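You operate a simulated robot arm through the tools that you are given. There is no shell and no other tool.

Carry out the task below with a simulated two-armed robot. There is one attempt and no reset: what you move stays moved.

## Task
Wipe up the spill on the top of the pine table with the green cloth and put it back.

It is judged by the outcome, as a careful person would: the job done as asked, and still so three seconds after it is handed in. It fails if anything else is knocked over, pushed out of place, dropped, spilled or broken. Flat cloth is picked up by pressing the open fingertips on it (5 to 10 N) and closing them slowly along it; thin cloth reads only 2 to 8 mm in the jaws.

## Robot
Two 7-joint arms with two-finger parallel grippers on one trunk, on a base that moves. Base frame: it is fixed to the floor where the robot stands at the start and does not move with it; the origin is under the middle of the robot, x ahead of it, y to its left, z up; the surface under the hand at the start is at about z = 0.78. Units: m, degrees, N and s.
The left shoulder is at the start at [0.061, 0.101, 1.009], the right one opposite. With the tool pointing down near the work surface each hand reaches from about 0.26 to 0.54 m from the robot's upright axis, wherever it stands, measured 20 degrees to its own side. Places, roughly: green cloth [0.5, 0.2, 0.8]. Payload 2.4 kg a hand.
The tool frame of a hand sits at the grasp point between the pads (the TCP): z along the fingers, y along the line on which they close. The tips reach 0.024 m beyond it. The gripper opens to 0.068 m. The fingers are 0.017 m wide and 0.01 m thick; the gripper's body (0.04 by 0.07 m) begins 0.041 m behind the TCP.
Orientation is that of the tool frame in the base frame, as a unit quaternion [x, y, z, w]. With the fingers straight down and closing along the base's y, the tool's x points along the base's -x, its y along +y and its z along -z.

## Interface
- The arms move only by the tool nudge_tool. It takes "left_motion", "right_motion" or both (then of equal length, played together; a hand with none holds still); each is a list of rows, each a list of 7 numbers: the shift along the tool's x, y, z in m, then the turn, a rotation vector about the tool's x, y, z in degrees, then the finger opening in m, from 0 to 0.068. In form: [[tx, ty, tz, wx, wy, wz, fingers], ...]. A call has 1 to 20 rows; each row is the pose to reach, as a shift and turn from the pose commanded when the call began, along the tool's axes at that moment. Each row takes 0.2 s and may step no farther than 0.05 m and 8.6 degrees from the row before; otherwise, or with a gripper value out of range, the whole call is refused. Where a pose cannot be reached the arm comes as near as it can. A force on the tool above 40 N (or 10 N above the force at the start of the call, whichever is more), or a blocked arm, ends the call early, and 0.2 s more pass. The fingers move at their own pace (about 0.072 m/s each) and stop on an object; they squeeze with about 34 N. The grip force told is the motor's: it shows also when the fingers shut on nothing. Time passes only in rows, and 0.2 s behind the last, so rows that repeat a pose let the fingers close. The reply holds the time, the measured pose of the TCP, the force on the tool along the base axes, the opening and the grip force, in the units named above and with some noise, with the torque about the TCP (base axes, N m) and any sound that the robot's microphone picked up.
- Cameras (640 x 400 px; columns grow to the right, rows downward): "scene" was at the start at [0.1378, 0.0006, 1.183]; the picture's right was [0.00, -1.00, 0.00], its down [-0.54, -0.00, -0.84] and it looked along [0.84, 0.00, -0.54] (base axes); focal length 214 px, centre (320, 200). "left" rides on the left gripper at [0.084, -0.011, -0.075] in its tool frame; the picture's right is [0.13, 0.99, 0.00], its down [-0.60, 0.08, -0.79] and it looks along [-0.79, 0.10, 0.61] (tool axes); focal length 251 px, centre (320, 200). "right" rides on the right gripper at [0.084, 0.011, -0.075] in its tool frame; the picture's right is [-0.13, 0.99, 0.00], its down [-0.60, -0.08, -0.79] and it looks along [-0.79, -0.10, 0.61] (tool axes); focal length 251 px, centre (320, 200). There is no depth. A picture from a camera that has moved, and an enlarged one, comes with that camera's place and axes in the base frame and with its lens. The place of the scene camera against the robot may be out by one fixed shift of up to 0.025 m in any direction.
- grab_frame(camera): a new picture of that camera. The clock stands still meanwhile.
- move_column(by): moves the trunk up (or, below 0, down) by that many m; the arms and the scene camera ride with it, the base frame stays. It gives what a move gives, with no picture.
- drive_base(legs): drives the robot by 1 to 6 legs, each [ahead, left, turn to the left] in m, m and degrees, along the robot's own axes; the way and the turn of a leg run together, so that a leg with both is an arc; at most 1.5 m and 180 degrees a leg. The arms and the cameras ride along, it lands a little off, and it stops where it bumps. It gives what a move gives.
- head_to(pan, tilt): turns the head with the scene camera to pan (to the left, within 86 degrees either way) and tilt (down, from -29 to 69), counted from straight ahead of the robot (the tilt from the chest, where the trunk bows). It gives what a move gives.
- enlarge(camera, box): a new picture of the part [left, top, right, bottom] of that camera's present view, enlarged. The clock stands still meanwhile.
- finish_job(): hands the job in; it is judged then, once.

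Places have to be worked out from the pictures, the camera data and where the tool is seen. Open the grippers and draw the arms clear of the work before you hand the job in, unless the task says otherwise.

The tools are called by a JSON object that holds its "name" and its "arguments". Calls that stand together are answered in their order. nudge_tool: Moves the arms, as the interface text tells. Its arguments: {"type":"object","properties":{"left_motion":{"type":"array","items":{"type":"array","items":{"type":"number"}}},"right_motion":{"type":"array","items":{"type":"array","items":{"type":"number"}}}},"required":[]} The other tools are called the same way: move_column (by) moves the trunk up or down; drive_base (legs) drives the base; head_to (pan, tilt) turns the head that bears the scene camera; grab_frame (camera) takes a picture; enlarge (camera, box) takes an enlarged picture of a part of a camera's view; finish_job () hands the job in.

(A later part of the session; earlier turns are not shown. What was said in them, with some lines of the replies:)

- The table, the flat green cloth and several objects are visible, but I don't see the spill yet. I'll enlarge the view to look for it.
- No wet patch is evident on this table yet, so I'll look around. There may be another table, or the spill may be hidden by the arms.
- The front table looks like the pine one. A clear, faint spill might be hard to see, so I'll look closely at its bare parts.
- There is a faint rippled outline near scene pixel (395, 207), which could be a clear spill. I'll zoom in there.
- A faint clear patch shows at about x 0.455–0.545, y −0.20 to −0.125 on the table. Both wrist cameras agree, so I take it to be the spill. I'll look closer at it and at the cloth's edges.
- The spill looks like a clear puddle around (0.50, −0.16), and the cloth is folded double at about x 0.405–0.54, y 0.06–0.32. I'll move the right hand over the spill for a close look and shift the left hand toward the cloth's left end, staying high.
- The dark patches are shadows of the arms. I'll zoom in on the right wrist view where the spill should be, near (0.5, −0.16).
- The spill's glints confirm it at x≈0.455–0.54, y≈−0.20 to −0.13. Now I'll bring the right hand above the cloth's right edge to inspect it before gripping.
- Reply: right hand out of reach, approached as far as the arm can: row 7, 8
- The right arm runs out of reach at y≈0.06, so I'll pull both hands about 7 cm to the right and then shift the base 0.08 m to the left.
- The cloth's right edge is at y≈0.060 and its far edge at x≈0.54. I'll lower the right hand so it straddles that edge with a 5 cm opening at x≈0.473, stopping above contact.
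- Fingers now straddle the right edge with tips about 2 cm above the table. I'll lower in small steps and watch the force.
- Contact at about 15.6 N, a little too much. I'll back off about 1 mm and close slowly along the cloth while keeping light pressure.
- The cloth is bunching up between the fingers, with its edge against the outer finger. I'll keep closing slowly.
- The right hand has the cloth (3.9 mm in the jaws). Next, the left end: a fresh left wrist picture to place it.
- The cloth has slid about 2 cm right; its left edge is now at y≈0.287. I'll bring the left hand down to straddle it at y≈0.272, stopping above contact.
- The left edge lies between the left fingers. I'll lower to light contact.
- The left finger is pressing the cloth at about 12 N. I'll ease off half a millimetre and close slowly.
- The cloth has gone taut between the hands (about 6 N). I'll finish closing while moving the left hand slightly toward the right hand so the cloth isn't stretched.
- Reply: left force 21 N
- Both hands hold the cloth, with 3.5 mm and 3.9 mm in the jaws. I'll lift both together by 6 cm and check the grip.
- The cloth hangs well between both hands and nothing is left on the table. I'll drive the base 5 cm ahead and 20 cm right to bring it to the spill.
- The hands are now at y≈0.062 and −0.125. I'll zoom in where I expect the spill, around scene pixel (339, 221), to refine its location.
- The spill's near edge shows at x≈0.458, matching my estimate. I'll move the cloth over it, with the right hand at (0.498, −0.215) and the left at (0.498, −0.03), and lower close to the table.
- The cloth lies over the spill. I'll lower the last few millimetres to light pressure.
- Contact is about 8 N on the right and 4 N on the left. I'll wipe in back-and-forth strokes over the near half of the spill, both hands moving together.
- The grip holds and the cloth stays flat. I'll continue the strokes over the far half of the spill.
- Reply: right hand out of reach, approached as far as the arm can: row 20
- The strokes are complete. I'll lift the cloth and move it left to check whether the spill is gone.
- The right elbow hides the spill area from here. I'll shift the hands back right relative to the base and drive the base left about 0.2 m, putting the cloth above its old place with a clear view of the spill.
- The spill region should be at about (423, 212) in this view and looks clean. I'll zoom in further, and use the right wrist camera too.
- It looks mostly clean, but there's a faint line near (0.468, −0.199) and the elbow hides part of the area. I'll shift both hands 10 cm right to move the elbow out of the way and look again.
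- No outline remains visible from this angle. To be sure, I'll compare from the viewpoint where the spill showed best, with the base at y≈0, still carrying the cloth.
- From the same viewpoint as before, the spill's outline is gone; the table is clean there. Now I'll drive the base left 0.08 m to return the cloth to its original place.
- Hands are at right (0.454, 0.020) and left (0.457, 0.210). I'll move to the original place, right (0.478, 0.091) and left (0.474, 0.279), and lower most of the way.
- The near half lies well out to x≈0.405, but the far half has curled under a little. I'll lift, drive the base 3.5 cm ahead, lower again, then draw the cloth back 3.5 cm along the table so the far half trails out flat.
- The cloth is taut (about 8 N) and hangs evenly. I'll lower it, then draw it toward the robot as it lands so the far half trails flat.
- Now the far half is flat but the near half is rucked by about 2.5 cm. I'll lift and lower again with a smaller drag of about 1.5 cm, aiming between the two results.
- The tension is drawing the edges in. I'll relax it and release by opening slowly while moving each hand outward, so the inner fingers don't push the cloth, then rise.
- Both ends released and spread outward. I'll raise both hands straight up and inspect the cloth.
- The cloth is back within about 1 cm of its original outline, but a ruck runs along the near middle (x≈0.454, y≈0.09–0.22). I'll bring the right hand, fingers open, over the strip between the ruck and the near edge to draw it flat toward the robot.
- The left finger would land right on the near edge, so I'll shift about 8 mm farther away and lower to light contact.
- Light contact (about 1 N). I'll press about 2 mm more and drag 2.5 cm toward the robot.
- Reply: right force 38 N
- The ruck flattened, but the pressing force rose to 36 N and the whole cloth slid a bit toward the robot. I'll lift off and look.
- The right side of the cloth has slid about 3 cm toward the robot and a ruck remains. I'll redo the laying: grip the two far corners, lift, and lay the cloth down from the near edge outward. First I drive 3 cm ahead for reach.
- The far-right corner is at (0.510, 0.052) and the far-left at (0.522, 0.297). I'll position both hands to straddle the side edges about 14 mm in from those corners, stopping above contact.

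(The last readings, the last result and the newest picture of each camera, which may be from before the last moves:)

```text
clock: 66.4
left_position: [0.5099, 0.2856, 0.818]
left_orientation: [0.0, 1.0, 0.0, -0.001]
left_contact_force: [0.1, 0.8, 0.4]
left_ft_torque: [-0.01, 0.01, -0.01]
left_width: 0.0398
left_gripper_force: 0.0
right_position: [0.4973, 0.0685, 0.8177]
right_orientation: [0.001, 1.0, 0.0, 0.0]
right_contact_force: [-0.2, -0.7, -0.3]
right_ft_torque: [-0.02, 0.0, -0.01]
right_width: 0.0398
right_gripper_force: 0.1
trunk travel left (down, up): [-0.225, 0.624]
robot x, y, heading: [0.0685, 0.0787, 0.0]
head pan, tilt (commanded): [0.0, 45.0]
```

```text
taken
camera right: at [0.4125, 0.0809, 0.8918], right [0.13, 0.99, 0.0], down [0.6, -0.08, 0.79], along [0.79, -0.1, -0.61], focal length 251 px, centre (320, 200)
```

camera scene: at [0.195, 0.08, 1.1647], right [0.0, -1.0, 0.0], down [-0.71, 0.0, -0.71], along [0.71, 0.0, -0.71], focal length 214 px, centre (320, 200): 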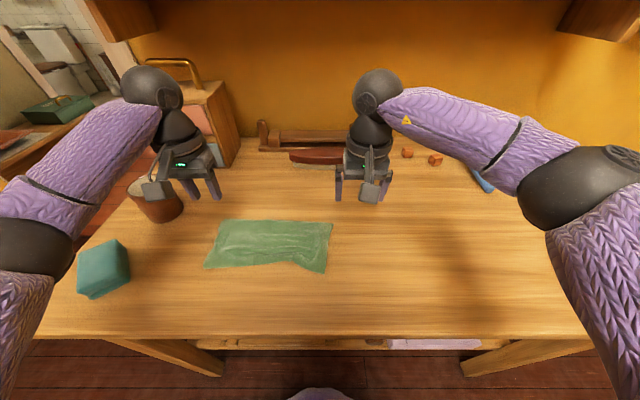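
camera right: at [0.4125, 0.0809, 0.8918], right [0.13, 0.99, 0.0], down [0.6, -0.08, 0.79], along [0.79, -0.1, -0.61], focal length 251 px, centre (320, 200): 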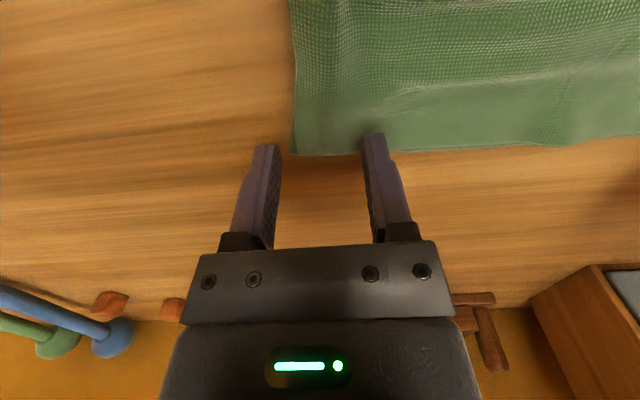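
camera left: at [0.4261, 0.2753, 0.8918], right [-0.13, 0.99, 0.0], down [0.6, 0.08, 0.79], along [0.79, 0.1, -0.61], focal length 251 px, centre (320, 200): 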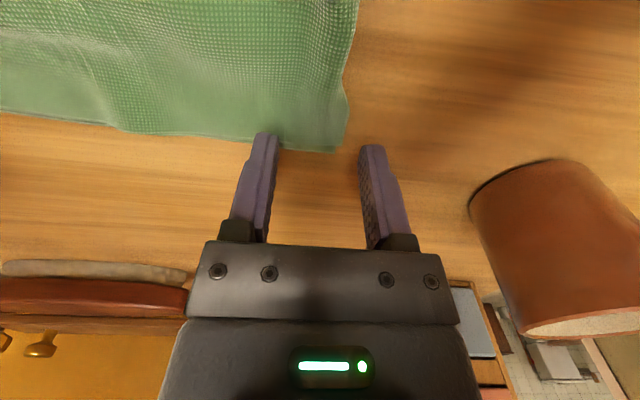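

Both side edges lie between the fingers. I'll shift each hand 3–4 mm toward the robot so the fingers are fully on the cloth, then lower to light contact.

{"name": "nudge_tool", "arguments": {"left_motion": [[0.004, 0, 0.003, 0, 0, 0, 0.04], [0.004, 0, 0.007, 0, 0, 0, 0.04], [0.004, 0, 0.01, 0, 0, 0, 0.04], [0.004, 0, 0.0115, 0, 0, 0, 0.04], [0.004, 0, 0.0125, 0, 0, 0, 0.04]], "right_motion": [[0.003, 0, 0.003, 0, 0, 0, 0.04], [0.003, 0, 0.007, 0, 0, 0, 0.04], [0.003, 0, 0.01, 0, 0, 0, 0.04], [0.003, 0, 0.0115, 0, 0, 0, 0.04], [0.003, 0, 0.0125, 0, 0, 0, 0.04]]}}

```text
clock: 67.6
left_position: [0.505, 0.2848, 0.8068]
left_orientation: [0.0, 1.0, 0.0, 0.002]
left_contact_force: [0.7, 0.3, 2.7]
left_ft_torque: [-0.07, -0.04, -0.01]
left_width: 0.0398
left_gripper_force: 0.0
right_position: [0.4938, 0.0685, 0.8057]
right_orientation: [0.001, 1.0, 0.001, 0.002]
right_contact_force: [0.8, -1.5, 17.2]
right_ft_torque: [0.35, -0.16, -0.04]
right_width: 0.0389
right_gripper_force: 0.0
trunk travel left (down, up): [-0.225, 0.624]
robot x, y, heading: [0.0601, 0.0829, 0.0]
head pan, tilt (commanded): [0.0, 45.0]
```

Right is at 17 N and left at 3 N, so I'll even these out and close both slowly while easing the hands slightly toward each other.

{"name": "nudge_tool", "arguments": {"left_motion": [[0, 0, 0.0006, 0, 0, 0, 0.04], [0, 0, 0.0006, 0, 0, 0, 0.037], [0, -0.001, 0.0006, 0, 0, 0, 0.034], [0, -0.001, 0.0006, 0, 0, 0, 0.031], [0, -0.002, 0.0006, 0, 0, 0, 0.028], [0, -0.003, 0.0006, 0, 0, 0, 0.025], [0, -0.004, 0.0006, 0, 0, 0, 0.022], [0, -0.005, 0.0006, 0, 0, 0, 0.019], [0, -0.006, 0.0006, 0, 0, 0, 0.016], [0, -0.007, 0.0006, 0, 0, 0, 0.013], [0, -0.008, 0.0006, 0, 0, 0, 0.01], [0, -0.009, 0.0006, 0, 0, 0, 0.007], [0, -0.01, 0.0006, 0, 0, 0, 0.004], [0, -0.01, 0.0006, 0, 0, 0, 0.0], [0, -0.01, 0.0006, 0, 0, 0, 0.0], [0, -0.01, 0.0006, 0, 0, 0, 0.0]], "right_motion": [[0, 0, -0.0007, 0, 0, 0, 0.04], [0, 0, -0.0007, 0, 0, 0, 0.037], [0, 0.001, -0.0007, 0, 0, 0, 0.034], [0, 0.001, -0.0007, 0, 0, 0, 0.031], [0, 0.002, -0.0007, 0, 0, 0, 0.028], [0, 0.003, -0.0007, 0, 0, 0, 0.025], [0, 0.004, -0.0007, 0, 0, 0, 0.022], [0, 0.005, -0.0007, 0, 0, 0, 0.019], [0, 0.006, -0.0007, 0, 0, 0, 0.016], [0, 0.007, -0.0007, 0, 0, 0, 0.013], [0, 0.008, -0.0007, 0, 0, 0, 0.01], [0, 0.009, -0.0007, 0, 0, 0, 0.007], [0, 0.01, -0.0007, 0, 0, 0, 0.004], [0, 0.01, -0.0007, 0, 0, 0, 0.0], [0, 0.01, -0.0007, 0, 0, 0, 0.0], [0, 0.01, -0.0007, 0, 0, 0, 0.0]]}}

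{"name": "grab_frame", "arguments": {"camera": "left"}}

{"name": "grab_frame", "arguments": {"camera": "right"}}

{"name": "grab_frame", "arguments": {"camera": "scene"}}

```text
clock: 71.0
left_position: [0.5039, 0.2746, 0.8065]
left_orientation: [-0.001, 1.0, 0.002, 0.001]
left_contact_force: [0.0, 1.1, 10.0]
left_ft_torque: [-0.05, -0.02, -0.02]
left_width: 0.0031
left_gripper_force: 27.0
right_position: [0.4935, 0.0785, 0.8056]
right_orientation: [0.001, 1.0, 0.0, 0.001]
right_contact_force: [-0.1, -2.5, 16.3]
right_ft_torque: [0.06, -0.06, 0.01]
right_width: 0.0029
right_gripper_force: 26.4
trunk travel left (down, up): [-0.225, 0.624]
robot x, y, heading: [0.0638, 0.08, -0.1]
head pan, tilt (commanded): [0.0, 45.0]
```

```text
taken
camera left: at [0.4207, 0.265, 0.8805], right [-0.13, 0.99, 0.0], down [0.6, 0.08, 0.79], along [0.79, 0.1, -0.61], focal length 251 px, centre (320, 200)
```

left: 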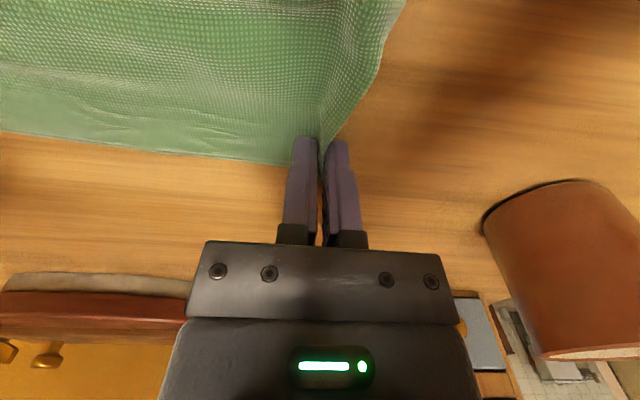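

```text
taken
camera right: at [0.4079, 0.0904, 0.8804], right [0.13, 0.99, 0.0], down [0.6, -0.08, 0.79], along [0.79, -0.1, -0.61], focal length 251 px, centre (320, 200)
```

right: 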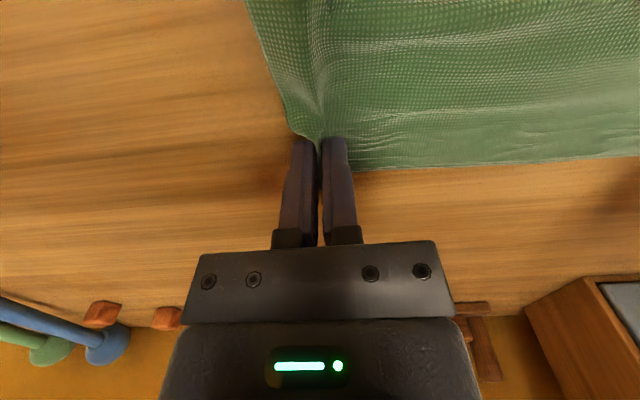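

```text
taken
camera scene: at [0.1931, 0.0794, 1.165], right [0.0, -1.0, 0.0], down [-0.71, 0.0, -0.71], along [0.71, 0.0, -0.71], focal length 214 px, centre (320, 200)
```

scene: 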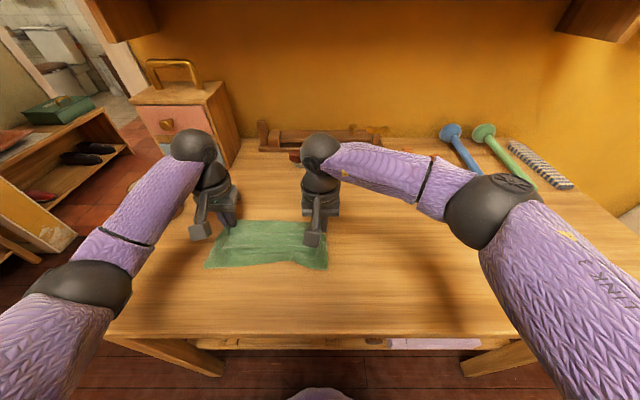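

Both far corners are gripped (about 3 mm in each jaw). I'll lift them up and back so the cloth hangs with its near edge over its original line at x≈0.417.

{"name": "nudge_tool", "arguments": {"left_motion": [[0.01, 0, -0.02, 0, 0, 0, 0], [0.03, 0, -0.045, 0, 0, 0, 0], [0.05, 0, -0.07, 0, 0, 0, 0], [0.07, 0.003, -0.095, 0, 0, 0, 0], [0.088, 0.006, -0.12, 0, 0, 0, 0], [0.09, 0.009, -0.135, 0, 0, 0, 0], [0.09, 0.009, -0.135, 0, 0, 0, 0]], "right_motion": [[0.01, 0, -0.02, 0, 0, 0, 0], [0.03, 0, -0.045, 0, 0, 0, 0], [0.045, 0, -0.07, 0, 0, 0, 0], [0.06, 0.003, -0.095, 0, 0, 0, 0], [0.075, 0.006, -0.12, 0, 0, 0, 0], [0.076, 0.009, -0.135, 0, 0, 0, 0], [0.076, 0.009, -0.135, 0, 0, 0, 0]]}}

{"name": "grab_frame", "arguments": {"camera": "scene"}}

{"name": "enlarge", "arguments": {"camera": "scene", "box": [150, 130, 390, 280]}}

{"name": "grab_frame", "arguments": {"camera": "right"}}

```text
clock: 72.6
left_position: [0.4155, 0.2836, 0.9403]
left_orientation: [0.001, 1.0, 0.0, 0.001]
left_contact_force: [-0.3, -0.7, 0.5]
left_ft_torque: [0.0, 0.01, 0.0]
left_width: 0.0032
left_gripper_force: 26.6
right_position: [0.4173, 0.0872, 0.9395]
right_orientation: [0.001, 1.0, 0.0, 0.0]
right_contact_force: [-0.3, 0.3, -0.2]
right_ft_torque: [0.01, 0.02, -0.06]
right_width: 0.0028
right_gripper_force: 26.9
trunk travel left (down, up): [-0.225, 0.624]
robot x, y, heading: [0.0632, 0.0812, 0.1]
head pan, tilt (commanded): [0.0, 45.0]
```

```text
taken
camera scene: at [0.1949, 0.08, 1.1647], right [0.0, -1.0, 0.0], down [-0.71, 0.0, -0.71], along [0.71, 0.0, -0.71], focal length 214 px, centre (320, 200)
```

scene: 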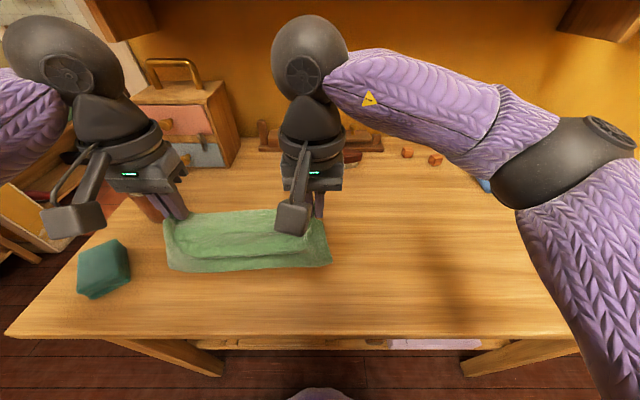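

```text
2.67 times, centred on (270, 205) of scene
camera zoom: at [0.1949, 0.08, 1.1647], right [0.0, -1.0, 0.0], down [-0.71, 0.0, -0.71], along [0.71, 0.0, -0.71], focal length 572 px, centre (453, 187)
```

zoom: 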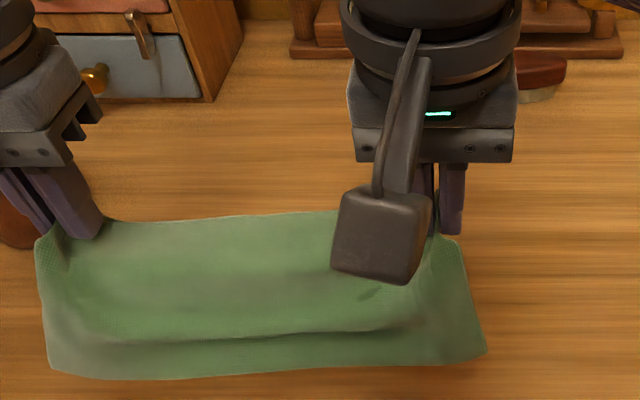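

```text
taken
camera right: at [0.3332, 0.1005, 1.0149], right [0.13, 0.99, 0.0], down [0.6, -0.08, 0.79], along [0.79, -0.1, -0.61], focal length 251 px, centre (320, 200)
```

right: 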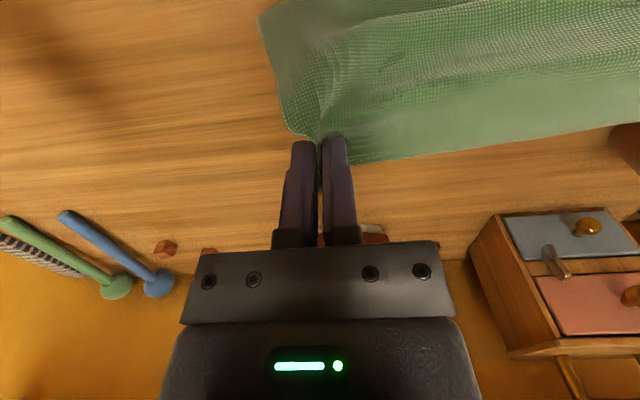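

The cloth is up and still swinging toward the robot. I'll hold a moment for it to settle.

{"name": "nudge_tool", "arguments": {"left_motion": [[0, 0, 0, 0, 0, 0, 0], [0, 0, 0, 0, 0, 0, 0], [0, 0, 0, 0, 0, 0, 0], [0, 0, 0, 0, 0, 0, 0], [0, 0, 0, 0, 0, 0, 0]], "right_motion": [[0, 0, 0, 0, 0, 0, 0], [0, 0, 0, 0, 0, 0, 0], [0, 0, 0, 0, 0, 0, 0], [0, 0, 0, 0, 0, 0, 0], [0, 0, 0, 0, 0, 0, 0]]}}

{"name": "enlarge", "arguments": {"camera": "scene", "box": [150, 130, 390, 280]}}

{"name": "grab_frame", "arguments": {"camera": "left"}}

```text
clock: 73.8
left_position: [0.4163, 0.2836, 0.9395]
left_orientation: [0.0, 1.0, 0.001, 0.0]
left_contact_force: [0.6, -0.1, -1.0]
left_ft_torque: [0.02, -0.01, 0.0]
left_width: 0.003
left_gripper_force: 26.9
right_position: [0.4175, 0.089, 0.9386]
right_orientation: [0.001, 1.0, 0.0, 0.0]
right_contact_force: [0.2, 0.1, -0.3]
right_ft_torque: [-0.02, -0.01, -0.03]
right_width: 0.0028
right_gripper_force: 26.8
trunk travel left (down, up): [-0.225, 0.624]
robot x, y, heading: [0.0653, 0.0761, 0.0]
head pan, tilt (commanded): [0.0, 45.0]
```

```text
2.67 times, centred on (270, 205) of scene
camera zoom: at [0.1949, 0.08, 1.1647], right [0.0, -1.0, 0.0], down [-0.71, 0.0, -0.71], along [0.71, 0.0, -0.71], focal length 572 px, centre (453, 187)
```

zoom: 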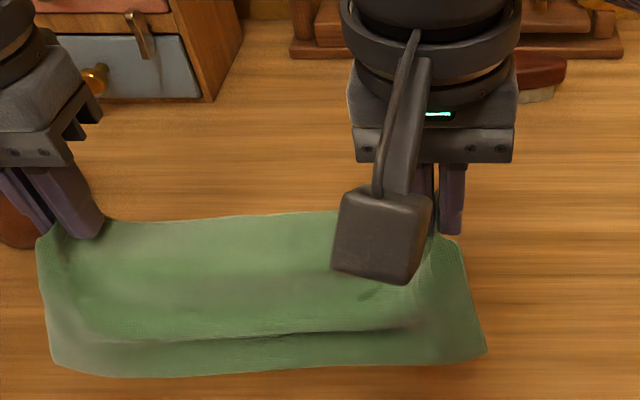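

```text
taken
camera left: at [0.3314, 0.2739, 1.0147], right [-0.13, 0.99, 0.0], down [0.6, 0.08, 0.79], along [0.79, 0.1, -0.61], focal length 251 px, centre (320, 200)
```

left: 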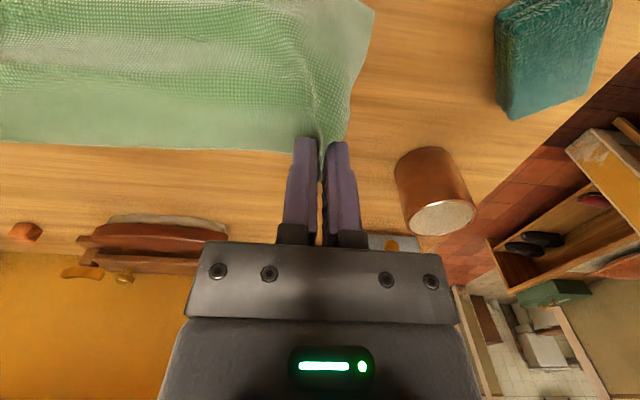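

The cloth is stiff enough to hang slanted, with its near edge about 4–5 cm toward the robot. I'll lay it down in an arc: lowering while moving outward and finishing with a short drag so the cloth trails flat.

{"name": "nudge_tool", "arguments": {"left_motion": [[-0.0125, 0, 0.014, 0, 0, 0, 0], [-0.0275, 0, 0.034, 0, 0, 0, 0], [-0.0405, 0.001, 0.046, 0, 0, 0, 0], [-0.0525, 0.001, 0.059, 0, 0, 0, 0], [-0.0625, 0.001, 0.073, 0, 0, 0, 0], [-0.0715, 0.001, 0.087, 0, 0, 0, 0], [-0.0785, 0.001, 0.101, 0, 0, 0, 0], [-0.0845, 0.001, 0.114, 0, 0, 0, 0], [-0.0885, 0.001, 0.125, 0, 0, 0, 0], [-0.092, 0.001, 0.1305, 0, 0, 0, 0], [-0.096, 0.001, 0.1315, 0, 0, 0, 0], [-0.1005, 0.001, 0.132, 0, 0, 0, 0], [-0.1025, 0.001, 0.132, 0, 0, 0, 0]], "right_motion": [[-0.0125, 0, 0.014, 0, 0, 0, 0], [-0.0275, 0, 0.034, 0, 0, 0, 0], [-0.0405, -0.001, 0.046, 0, 0, 0, 0], [-0.0525, -0.001, 0.059, 0, 0, 0, 0], [-0.0625, -0.001, 0.073, 0, 0, 0, 0], [-0.0715, -0.001, 0.087, 0, 0, 0, 0], [-0.0785, -0.001, 0.101, 0, 0, 0, 0], [-0.0845, -0.001, 0.114, 0, 0, 0, 0], [-0.0895, -0.001, 0.125, 0, 0, 0, 0], [-0.0935, -0.001, 0.1305, 0, 0, 0, 0], [-0.0985, -0.001, 0.1315, 0, 0, 0, 0], [-0.1035, -0.001, 0.132, 0, 0, 0, 0], [-0.1055, -0.001, 0.132, 0, 0, 0, 0]]}}

{"name": "grab_frame", "arguments": {"camera": "scene"}}

{"name": "enlarge", "arguments": {"camera": "scene", "box": [180, 180, 360, 292]}}

{"name": "grab_frame", "arguments": {"camera": "left"}}

{"name": "grab_frame", "arguments": {"camera": "right"}}

```text
clock: 76.6
left_position: [0.5184, 0.2854, 0.8078]
left_orientation: [0.0, 1.0, 0.0, 0.0]
left_contact_force: [0.1, -1.3, 1.0]
left_ft_torque: [-0.08, 0.02, 0.0]
left_width: 0.003
left_gripper_force: 27.3
right_position: [0.5227, 0.0853, 0.8072]
right_orientation: [0.001, 1.0, 0.001, -0.001]
right_contact_force: [-0.7, 1.2, -0.2]
right_ft_torque: [0.1, 0.0, -0.03]
right_width: 0.0027
right_gripper_force: 26.6
trunk travel left (down, up): [-0.225, 0.624]
robot x, y, heading: [0.0644, 0.0794, -0.0]
head pan, tilt (commanded): [0.0, 45.0]
```

```text
taken
camera scene: at [0.1949, 0.08, 1.1647], right [0.0, -1.0, 0.0], down [-0.71, 0.0, -0.71], along [0.71, 0.0, -0.71], focal length 214 px, centre (320, 200)
```

scene: 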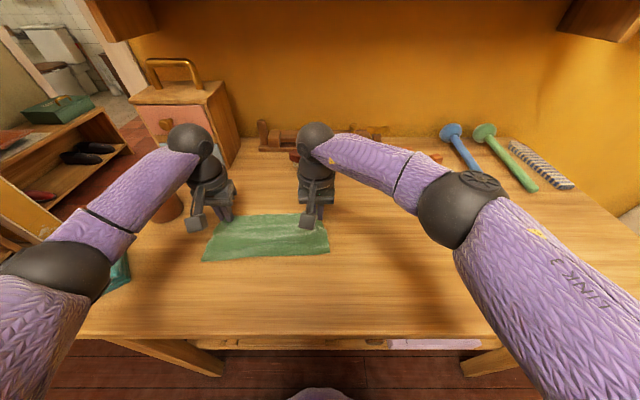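

```text
3.56 times, centred on (270, 236) of scene
camera zoom: at [0.1949, 0.08, 1.1647], right [0.0, -1.0, 0.0], down [-0.71, 0.0, -0.71], along [0.71, 0.0, -0.71], focal length 763 px, centre (498, 72)
```

zoom: 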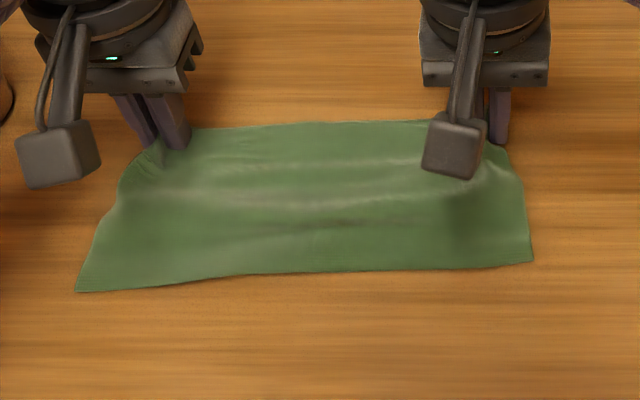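

```text
taken
camera left: at [0.4349, 0.2753, 0.8822], right [-0.13, 0.99, 0.0], down [0.6, 0.08, 0.79], along [0.79, 0.1, -0.61], focal length 251 px, centre (320, 200)
```

left: 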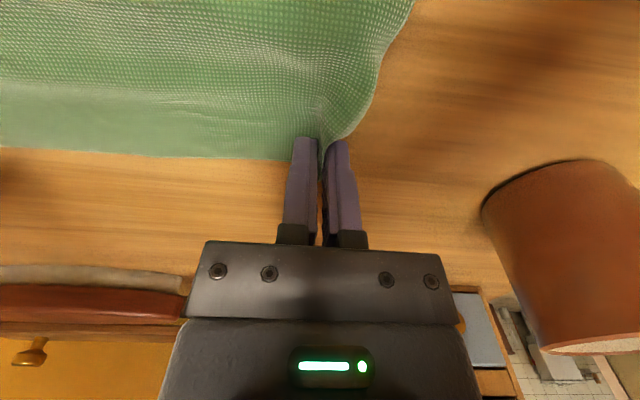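

```text
taken
camera right: at [0.4389, 0.0987, 0.8825], right [0.13, 0.99, 0.0], down [0.6, -0.08, 0.79], along [0.79, -0.1, -0.61], focal length 251 px, centre (320, 200)
```

right: 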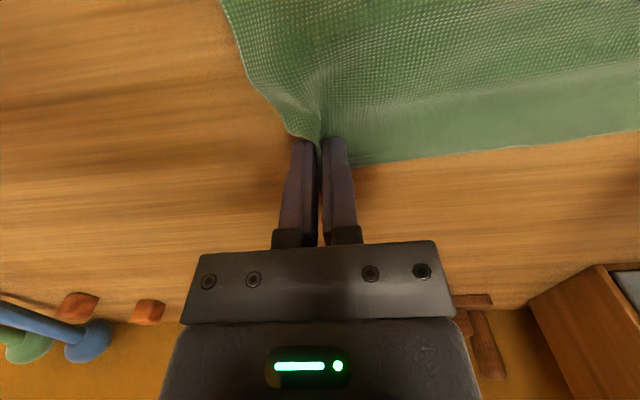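

The cloth now lies nearly flat and squared up within about 1–1.5 cm of its original outline. I'll release as before, opening slowly with the hands easing outward, then rise.

{"name": "nudge_tool", "arguments": {"left_motion": [[0, 0, 0, 0, 0, 0, 0.0], [0, 0.002, 0, 0, 0, 0, 0.006], [0, 0.004, 0, 0, 0, 0, 0.01], [0, 0.006, 0, 0, 0, 0, 0.014], [0, 0.008, 0, 0, 0, 0, 0.018], [0, 0.01, 0, 0, 0, 0, 0.022], [0, 0.012, 0, 0, 0, 0, 0.026], [0, 0.014, 0, 0, 0, 0, 0.03], [0, 0.014, -0.01, 0, 0, 0, 0.032], [0, 0.014, -0.025, 0, 0, 0, 0.032], [0, 0.014, -0.045, 0, 0, 0, 0.032], [0, 0.014, -0.07, 0, 0, 0, 0.032]], "right_motion": [[0, 0, 0, 0, 0, 0, 0.0], [0, -0.002, 0, 0, 0, 0, 0.006], [0, -0.004, 0, 0, 0, 0, 0.01], [0, -0.006, 0, 0, 0, 0, 0.014], [0, -0.008, 0, 0, 0, 0, 0.018], [0, -0.01, 0, 0, 0, 0, 0.022], [0, -0.012, 0, 0, 0, 0, 0.026], [0, -0.014, 0, 0, 0, 0, 0.03], [0, -0.014, -0.01, 0, 0, 0, 0.032], [0, -0.014, -0.025, 0, 0, 0, 0.032], [0, -0.014, -0.045, 0, 0, 0, 0.032], [0, -0.014, -0.07, 0, 0, 0, 0.032]]}}

{"name": "grab_frame", "arguments": {"camera": "scene"}}

{"name": "enlarge", "arguments": {"camera": "scene", "box": [180, 180, 360, 292]}}

{"name": "grab_frame", "arguments": {"camera": "left"}}

{"name": "grab_frame", "arguments": {"camera": "right"}}

```text
clock: 79.2
left_position: [0.5187, 0.2987, 0.878]
left_orientation: [0.001, 1.0, 0.0, 0.0]
left_contact_force: [0.0, -0.8, -0.3]
left_ft_torque: [-0.02, 0.02, -0.02]
left_width: 0.032
left_gripper_force: 0.1
right_position: [0.5243, 0.0735, 0.8771]
right_orientation: [0.0, 1.0, 0.0, 0.0]
right_contact_force: [0.2, 0.6, 0.3]
right_ft_torque: [0.01, 0.02, 0.0]
right_width: 0.0321
right_gripper_force: 0.0
trunk travel left (down, up): [-0.225, 0.624]
robot x, y, heading: [0.0633, 0.0777, -0.0]
head pan, tilt (commanded): [0.0, 45.0]
```

```text
taken
camera scene: at [0.195, 0.08, 1.1647], right [0.0, -1.0, 0.0], down [-0.71, 0.0, -0.71], along [0.71, 0.0, -0.71], focal length 214 px, centre (320, 200)
```

scene: 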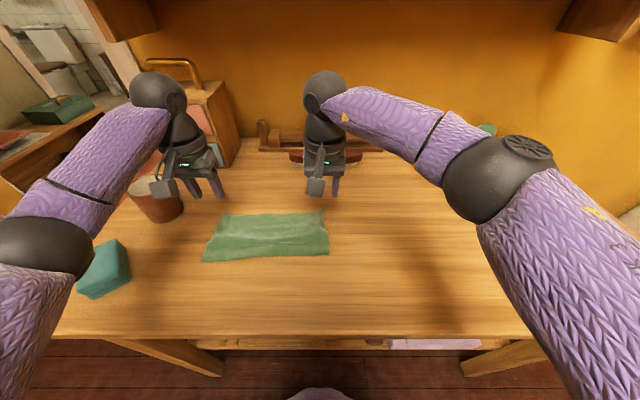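

```text
3.56 times, centred on (270, 236) of scene
camera zoom: at [0.195, 0.08, 1.1647], right [0.0, -1.0, 0.0], down [-0.71, 0.0, -0.71], along [0.71, 0.0, -0.71], focal length 763 px, centre (498, 72)
```

zoom: 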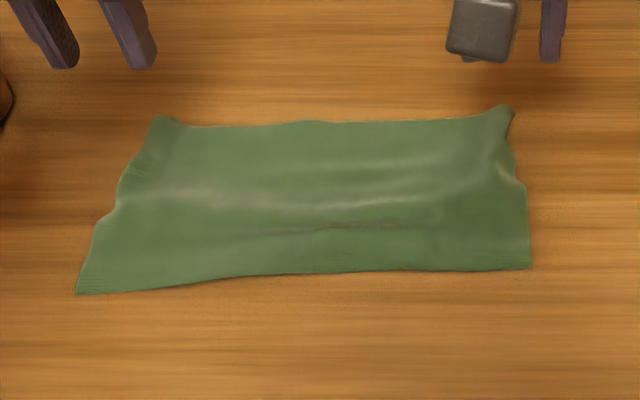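

```text
taken
camera left: at [0.435, 0.2889, 0.9527], right [-0.13, 0.99, 0.0], down [0.6, 0.08, 0.79], along [0.79, 0.1, -0.61], focal length 251 px, centre (320, 200)
```

left: 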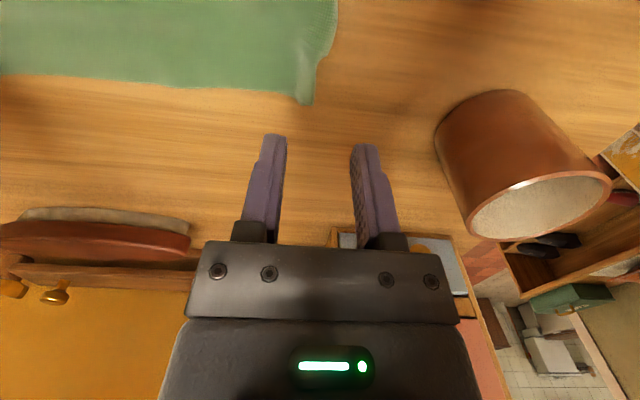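

```text
taken
camera right: at [0.4394, 0.0846, 0.9528], right [0.13, 0.99, 0.0], down [0.6, -0.08, 0.79], along [0.79, -0.1, -0.61], focal length 251 px, centre (320, 200)
```

right: 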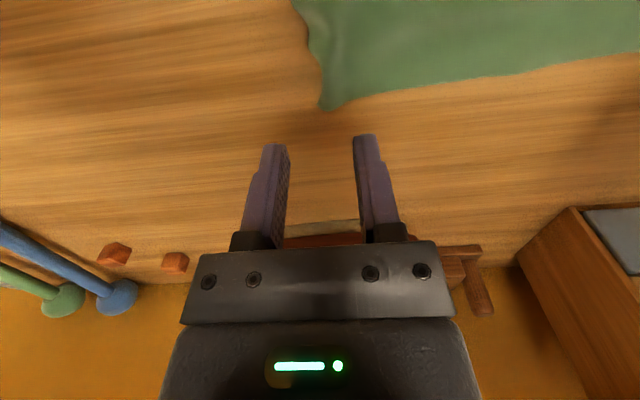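

The cloth is back: its centroid is within about 5 mm of the start and its corners within about 1 cm. I'll raise and retract both hands, drive the base back to its start pose, and check everything.

{"name": "nudge_tool", "arguments": {"left_motion": [[0, 0, -0.03, 0, 0, 0, 0.04], [0.01, -0.01, -0.06, 0, 0, 0, 0.05], [0.03, -0.02, -0.09, 0, 0, 0, 0.06], [0.05, -0.04, -0.11, 0, 0, 0, 0.068], [0.07, -0.06, -0.12, 0, 0, 0, 0.068]], "right_motion": [[0, 0, -0.03, 0, 0, 0, 0.04], [0.01, -0.03, -0.06, 0, 0, 0, 0.05], [0.04, -0.06, -0.09, 0, 0, 0, 0.06], [0.07, -0.1, -0.12, 0, 0, 0, 0.068], [0.1, -0.14, -0.15, 0, 0, 0, 0.068]]}}

{"name": "drive_base", "arguments": {"legs": [[-0.065, -0.08, 0]]}}

{"name": "head_to", "arguments": {"pan": 0.2, "tilt": 32.7}}

{"name": "grab_frame", "arguments": {"camera": "scene"}}

{"name": "grab_frame", "arguments": {"camera": "right"}}

{"name": "grab_frame", "arguments": {"camera": "left"}}

```text
refused: row 3 steps farther than a row can; nothing moved
```

```text
clock: 80.3
left_position: [0.4532, 0.2181, 0.8781]
left_orientation: [0.0, 1.0, 0.0, 0.001]
left_contact_force: [-0.4, 1.0, -1.1]
left_ft_torque: [-0.04, 0.02, 0.02]
left_width: 0.032
left_gripper_force: 0.2
right_position: [0.4589, -0.0066, 0.8769]
right_orientation: [0.0, 1.0, 0.001, -0.001]
right_contact_force: [-0.7, 0.1, -0.1]
right_ft_torque: [-0.03, 0.02, -0.01]
right_width: 0.0318
right_gripper_force: 0.0
trunk travel left (down, up): [-0.225, 0.624]
robot x, y, heading: [0.0028, -0.0028, -0.1]
head pan, tilt (commanded): [0.0, 45.0]
```

```text
clock: 81.1
left_position: [0.4533, 0.2191, 0.878]
left_orientation: [0.0, 1.0, 0.0, 0.0]
left_contact_force: [0.0, 0.1, 0.4]
left_ft_torque: [0.0, 0.02, -0.01]
left_width: 0.032
left_gripper_force: 0.1
right_position: [0.4582, -0.0064, 0.8773]
right_orientation: [0.001, 1.0, -0.001, 0.001]
right_contact_force: [0.5, -0.3, -1.2]
right_ft_torque: [-0.05, 0.03, -0.03]
right_width: 0.0319
right_gripper_force: 0.1
trunk travel left (down, up): [-0.225, 0.624]
robot x, y, heading: [-0.0008, 0.0006, 0.1]
head pan, tilt (commanded): [0.2, 32.7]
```

```text
taken
camera scene: at [0.1381, 0.0008, 1.183], right [0.0, -1.0, 0.0], down [-0.54, 0.0, -0.84], along [0.84, 0.0, -0.54], focal length 214 px, centre (320, 200)
```

scene: 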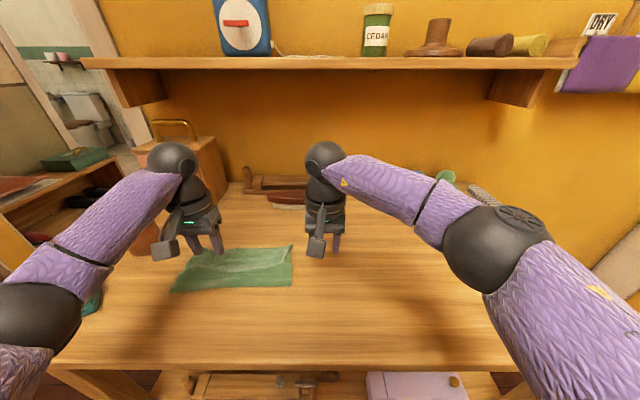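

```text
taken
camera right: at [0.3746, 0.0052, 0.9526], right [0.13, 0.99, 0.0], down [0.6, -0.08, 0.79], along [0.79, -0.1, -0.61], focal length 251 px, centre (320, 200)
```

right: 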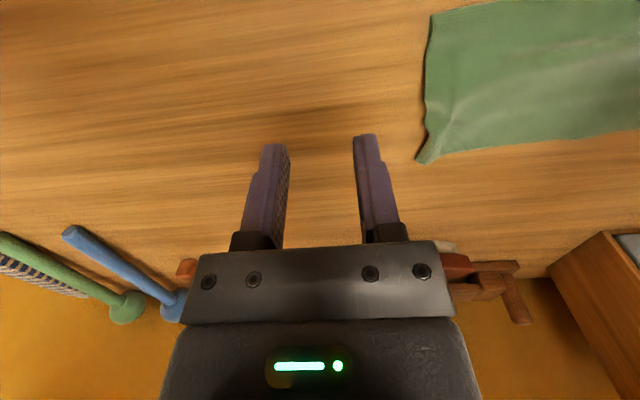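

```text
taken
camera left: at [0.3702, 0.2094, 0.9525], right [-0.13, 0.99, 0.0], down [0.6, 0.08, 0.79], along [0.79, 0.1, -0.61], focal length 251 px, centre (320, 200)
```

left: 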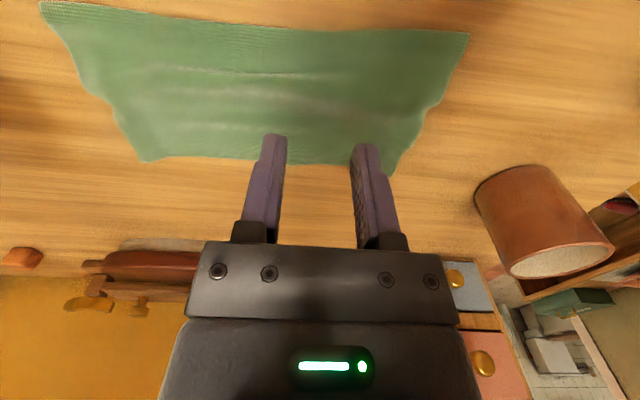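

The retract was refused because one step was too long, but the drive went fine with the hands above everything, and the cloth was not disturbed. Now I'll raise the arms back toward their starting poses in smaller steps.

{"name": "nudge_tool", "arguments": {"left_motion": [[0, 0, -0.03, 0, 0, 0, 0.04], [0, 0, -0.06, 0, 0, 0, 0.05], [0.005, -0.02, -0.08, 0, 0, 0, 0.06], [0.01, -0.045, -0.095, 0, 0, 0, 0.068], [0.015, -0.065, -0.105, 0, 0, 0, 0.068], [0.021, -0.08, -0.107, 0, 0, 0, 0.068]], "right_motion": [[0, 0, -0.03, 0, 0, 0, 0.04], [0.01, -0.02, -0.06, 0, 0, 0, 0.05], [0.03, -0.045, -0.09, 0, 0, 0, 0.06], [0.055, -0.075, -0.12, 0, 0, 0, 0.068], [0.08, -0.105, -0.15, 0, 0, 0, 0.068], [0.105, -0.135, -0.18, 0, 0, 0, 0.068]]}}

{"name": "grab_frame", "arguments": {"camera": "scene"}}

{"name": "enlarge", "arguments": {"camera": "scene", "box": [0, 160, 320, 360]}}

{"name": "enlarge", "arguments": {"camera": "right", "box": [200, 0, 500, 187]}}

{"name": "enlarge", "arguments": {"camera": "scene", "box": [340, 220, 460, 295]}}

```text
clock: 82.5
left_position: [0.4328, 0.1398, 0.9858]
left_orientation: [-0.001, 1.0, 0.001, 0.0]
left_contact_force: [-0.2, -0.2, 0.2]
left_ft_torque: [-0.01, 0.02, 0.01]
left_width: 0.0676
left_gripper_force: 0.1
right_position: [0.3529, -0.1433, 1.0581]
right_orientation: [0.001, 1.0, 0.0, 0.0]
right_contact_force: [-0.4, -0.5, -0.6]
right_ft_torque: [0.01, 0.01, 0.01]
right_width: 0.0682
right_gripper_force: 0.1
trunk travel left (down, up): [-0.225, 0.624]
robot x, y, heading: [0.0018, -0.0025, -0.1]
head pan, tilt (commanded): [0.2, 32.7]
```

```text
taken
camera scene: at [0.1379, 0.0007, 1.1831], right [0.0, -1.0, 0.0], down [-0.54, 0.0, -0.84], along [0.84, 0.0, -0.54], focal length 214 px, centre (320, 200)
```

scene: 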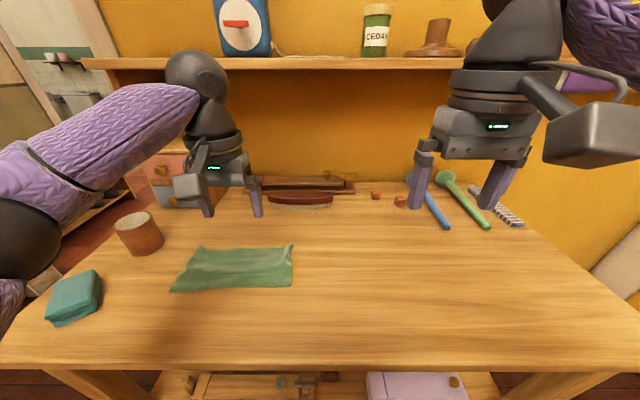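

```text
2.00 times, centred on (160, 260) of scene
camera zoom: at [0.1379, 0.0007, 1.1831], right [0.0, -1.0, 0.0], down [-0.54, 0.0, -0.84], along [0.84, 0.0, -0.54], focal length 429 px, centre (640, 80)
```

zoom: 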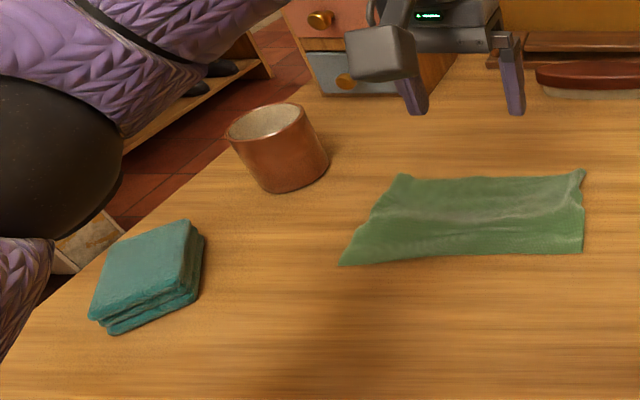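

```text
2.13 times, centred on (350, 94) of right
camera zoom: at [0.2693, -0.1303, 1.1327], right [0.13, 0.99, 0.0], down [0.6, -0.08, 0.79], along [0.79, -0.1, -0.61], focal length 536 px, centre (256, 427)
```

zoom: 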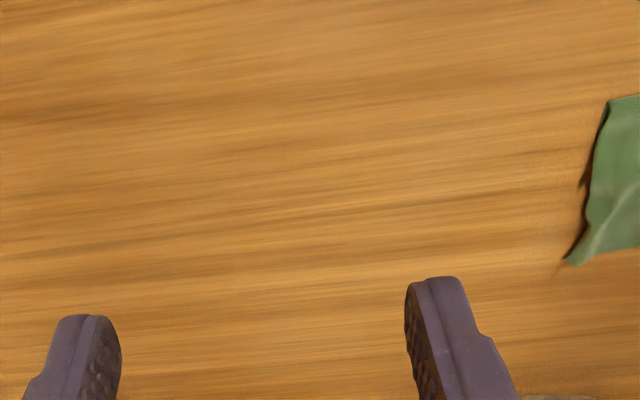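

```text
5.33 times, centred on (400, 258) of scene
camera zoom: at [0.1379, 0.0007, 1.1831], right [0.0, -1.0, 0.0], down [-0.54, 0.0, -0.84], along [0.84, 0.0, -0.54], focal length 1144 px, centre (-107, -107)
```

zoom: 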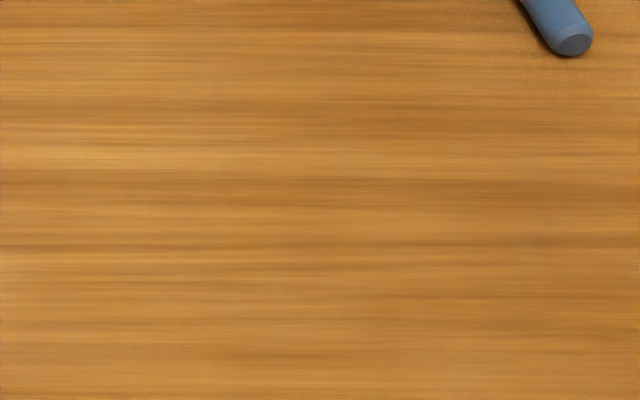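

From the starting viewpoint the cloth sits where it began, the other objects are in place, and the spill isn't visible. For a final check, I'll use the exact camera pose where the spill showed clearest.

{"name": "head_to", "arguments": {"pan": 0, "tilt": 45}}

{"name": "enlarge", "arguments": {"camera": "scene", "box": [350, 180, 440, 236]}}

{"name": "enlarge", "arguments": {"camera": "scene", "box": [290, 190, 450, 290]}}

{"name": "grab_frame", "arguments": {"camera": "scene"}}

{"name": "enlarge", "arguments": {"camera": "left", "box": [0, 0, 260, 162]}}

```text
clock: 83.2
left_position: [0.4326, 0.1394, 0.9844]
left_orientation: [0.0, 1.0, 0.0, 0.001]
left_contact_force: [0.0, 0.5, -0.1]
left_ft_torque: [-0.02, 0.0, 0.0]
left_width: 0.068
left_gripper_force: 0.1
right_position: [0.3536, -0.1413, 1.0573]
right_orientation: [0.001, 1.0, 0.001, 0.001]
right_contact_force: [-1.4, 0.3, 0.8]
right_ft_torque: [0.01, 0.01, 0.01]
right_width: 0.0681
right_gripper_force: 0.1
trunk travel left (down, up): [-0.225, 0.624]
robot x, y, heading: [-0.0018, -0.0032, -0.0]
head pan, tilt (commanded): [0.0, 45.0]
```

```text
7.11 times, centred on (395, 208) of scene
camera zoom: at [0.1301, 0.0004, 1.1648], right [0.0, -1.0, 0.0], down [-0.71, 0.0, -0.71], along [0.71, 0.0, -0.71], focal length 1525 px, centre (-213, 143)
```

zoom: 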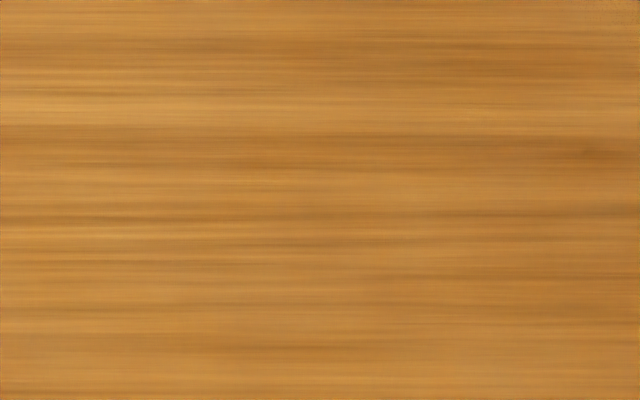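

```text
4.00 times, centred on (370, 240) of scene
camera zoom: at [0.1301, 0.0004, 1.1648], right [0.0, -1.0, 0.0], down [-0.71, 0.0, -0.71], along [0.71, 0.0, -0.71], focal length 858 px, centre (120, 40)
```

zoom: 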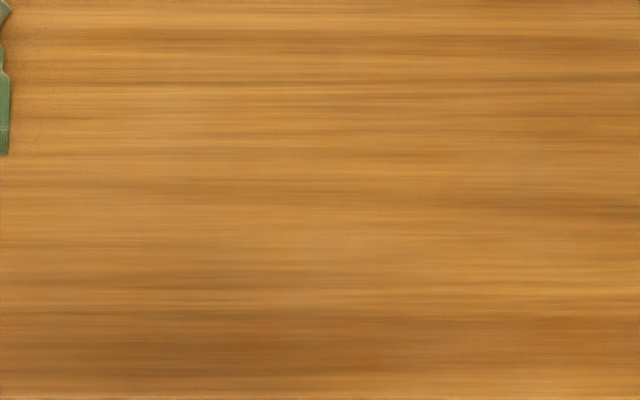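

```text
taken
camera scene: at [0.1301, 0.0004, 1.1648], right [0.0, -1.0, 0.0], down [-0.71, 0.0, -0.71], along [0.71, 0.0, -0.71], focal length 214 px, centre (320, 200)
```

scene: 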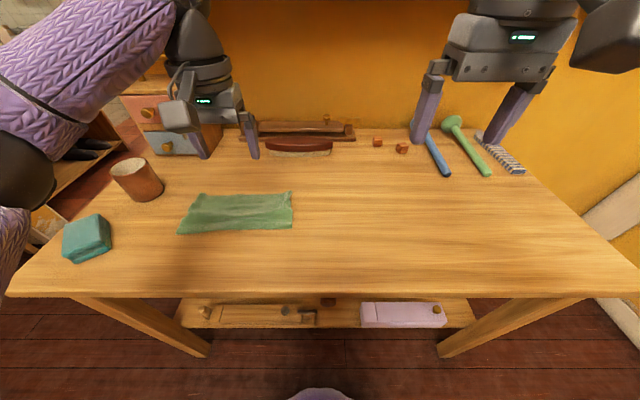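

```text
2.46 times, centred on (130, 81) of left
camera zoom: at [0.3499, 0.1299, 1.0597], right [-0.13, 0.99, 0.0], down [0.6, 0.08, 0.79], along [0.79, 0.1, -0.61], focal length 619 px, centre (788, 493)
```

zoom: 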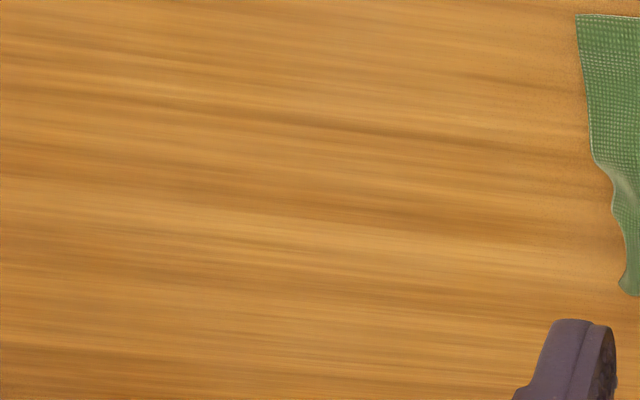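

From the same camera pose the spill outline and ripples are completely gone. The cloth lies in its original place, every other object is where it started, and the grippers are open and clear. I'm handing the job in.

{"name": "finish_job", "arguments": {}}

```text
The job is handed in.
```

The spill on the pine table is wiped up, and the green cloth is back where it started. I've handed the job in.

- **Spill:** it was a clear puddle around (0.50, −0.16). I wiped it with the cloth held between both hands. Viewed again from the camera pose where it had shown clearest, its outline is gone.
- **Cloth:** the corners are within about 1 to 1.5 cm of where they started. It is slightly wrinkled, and the two far corners stand up a little. My first attempt to lay it flat pulled it about 3 cm toward the robot, so I picked it up again and re-laid it.
- **Everything else:** the other objects on the table look unmoved, the grippers are open, and the arms are clear of the work.
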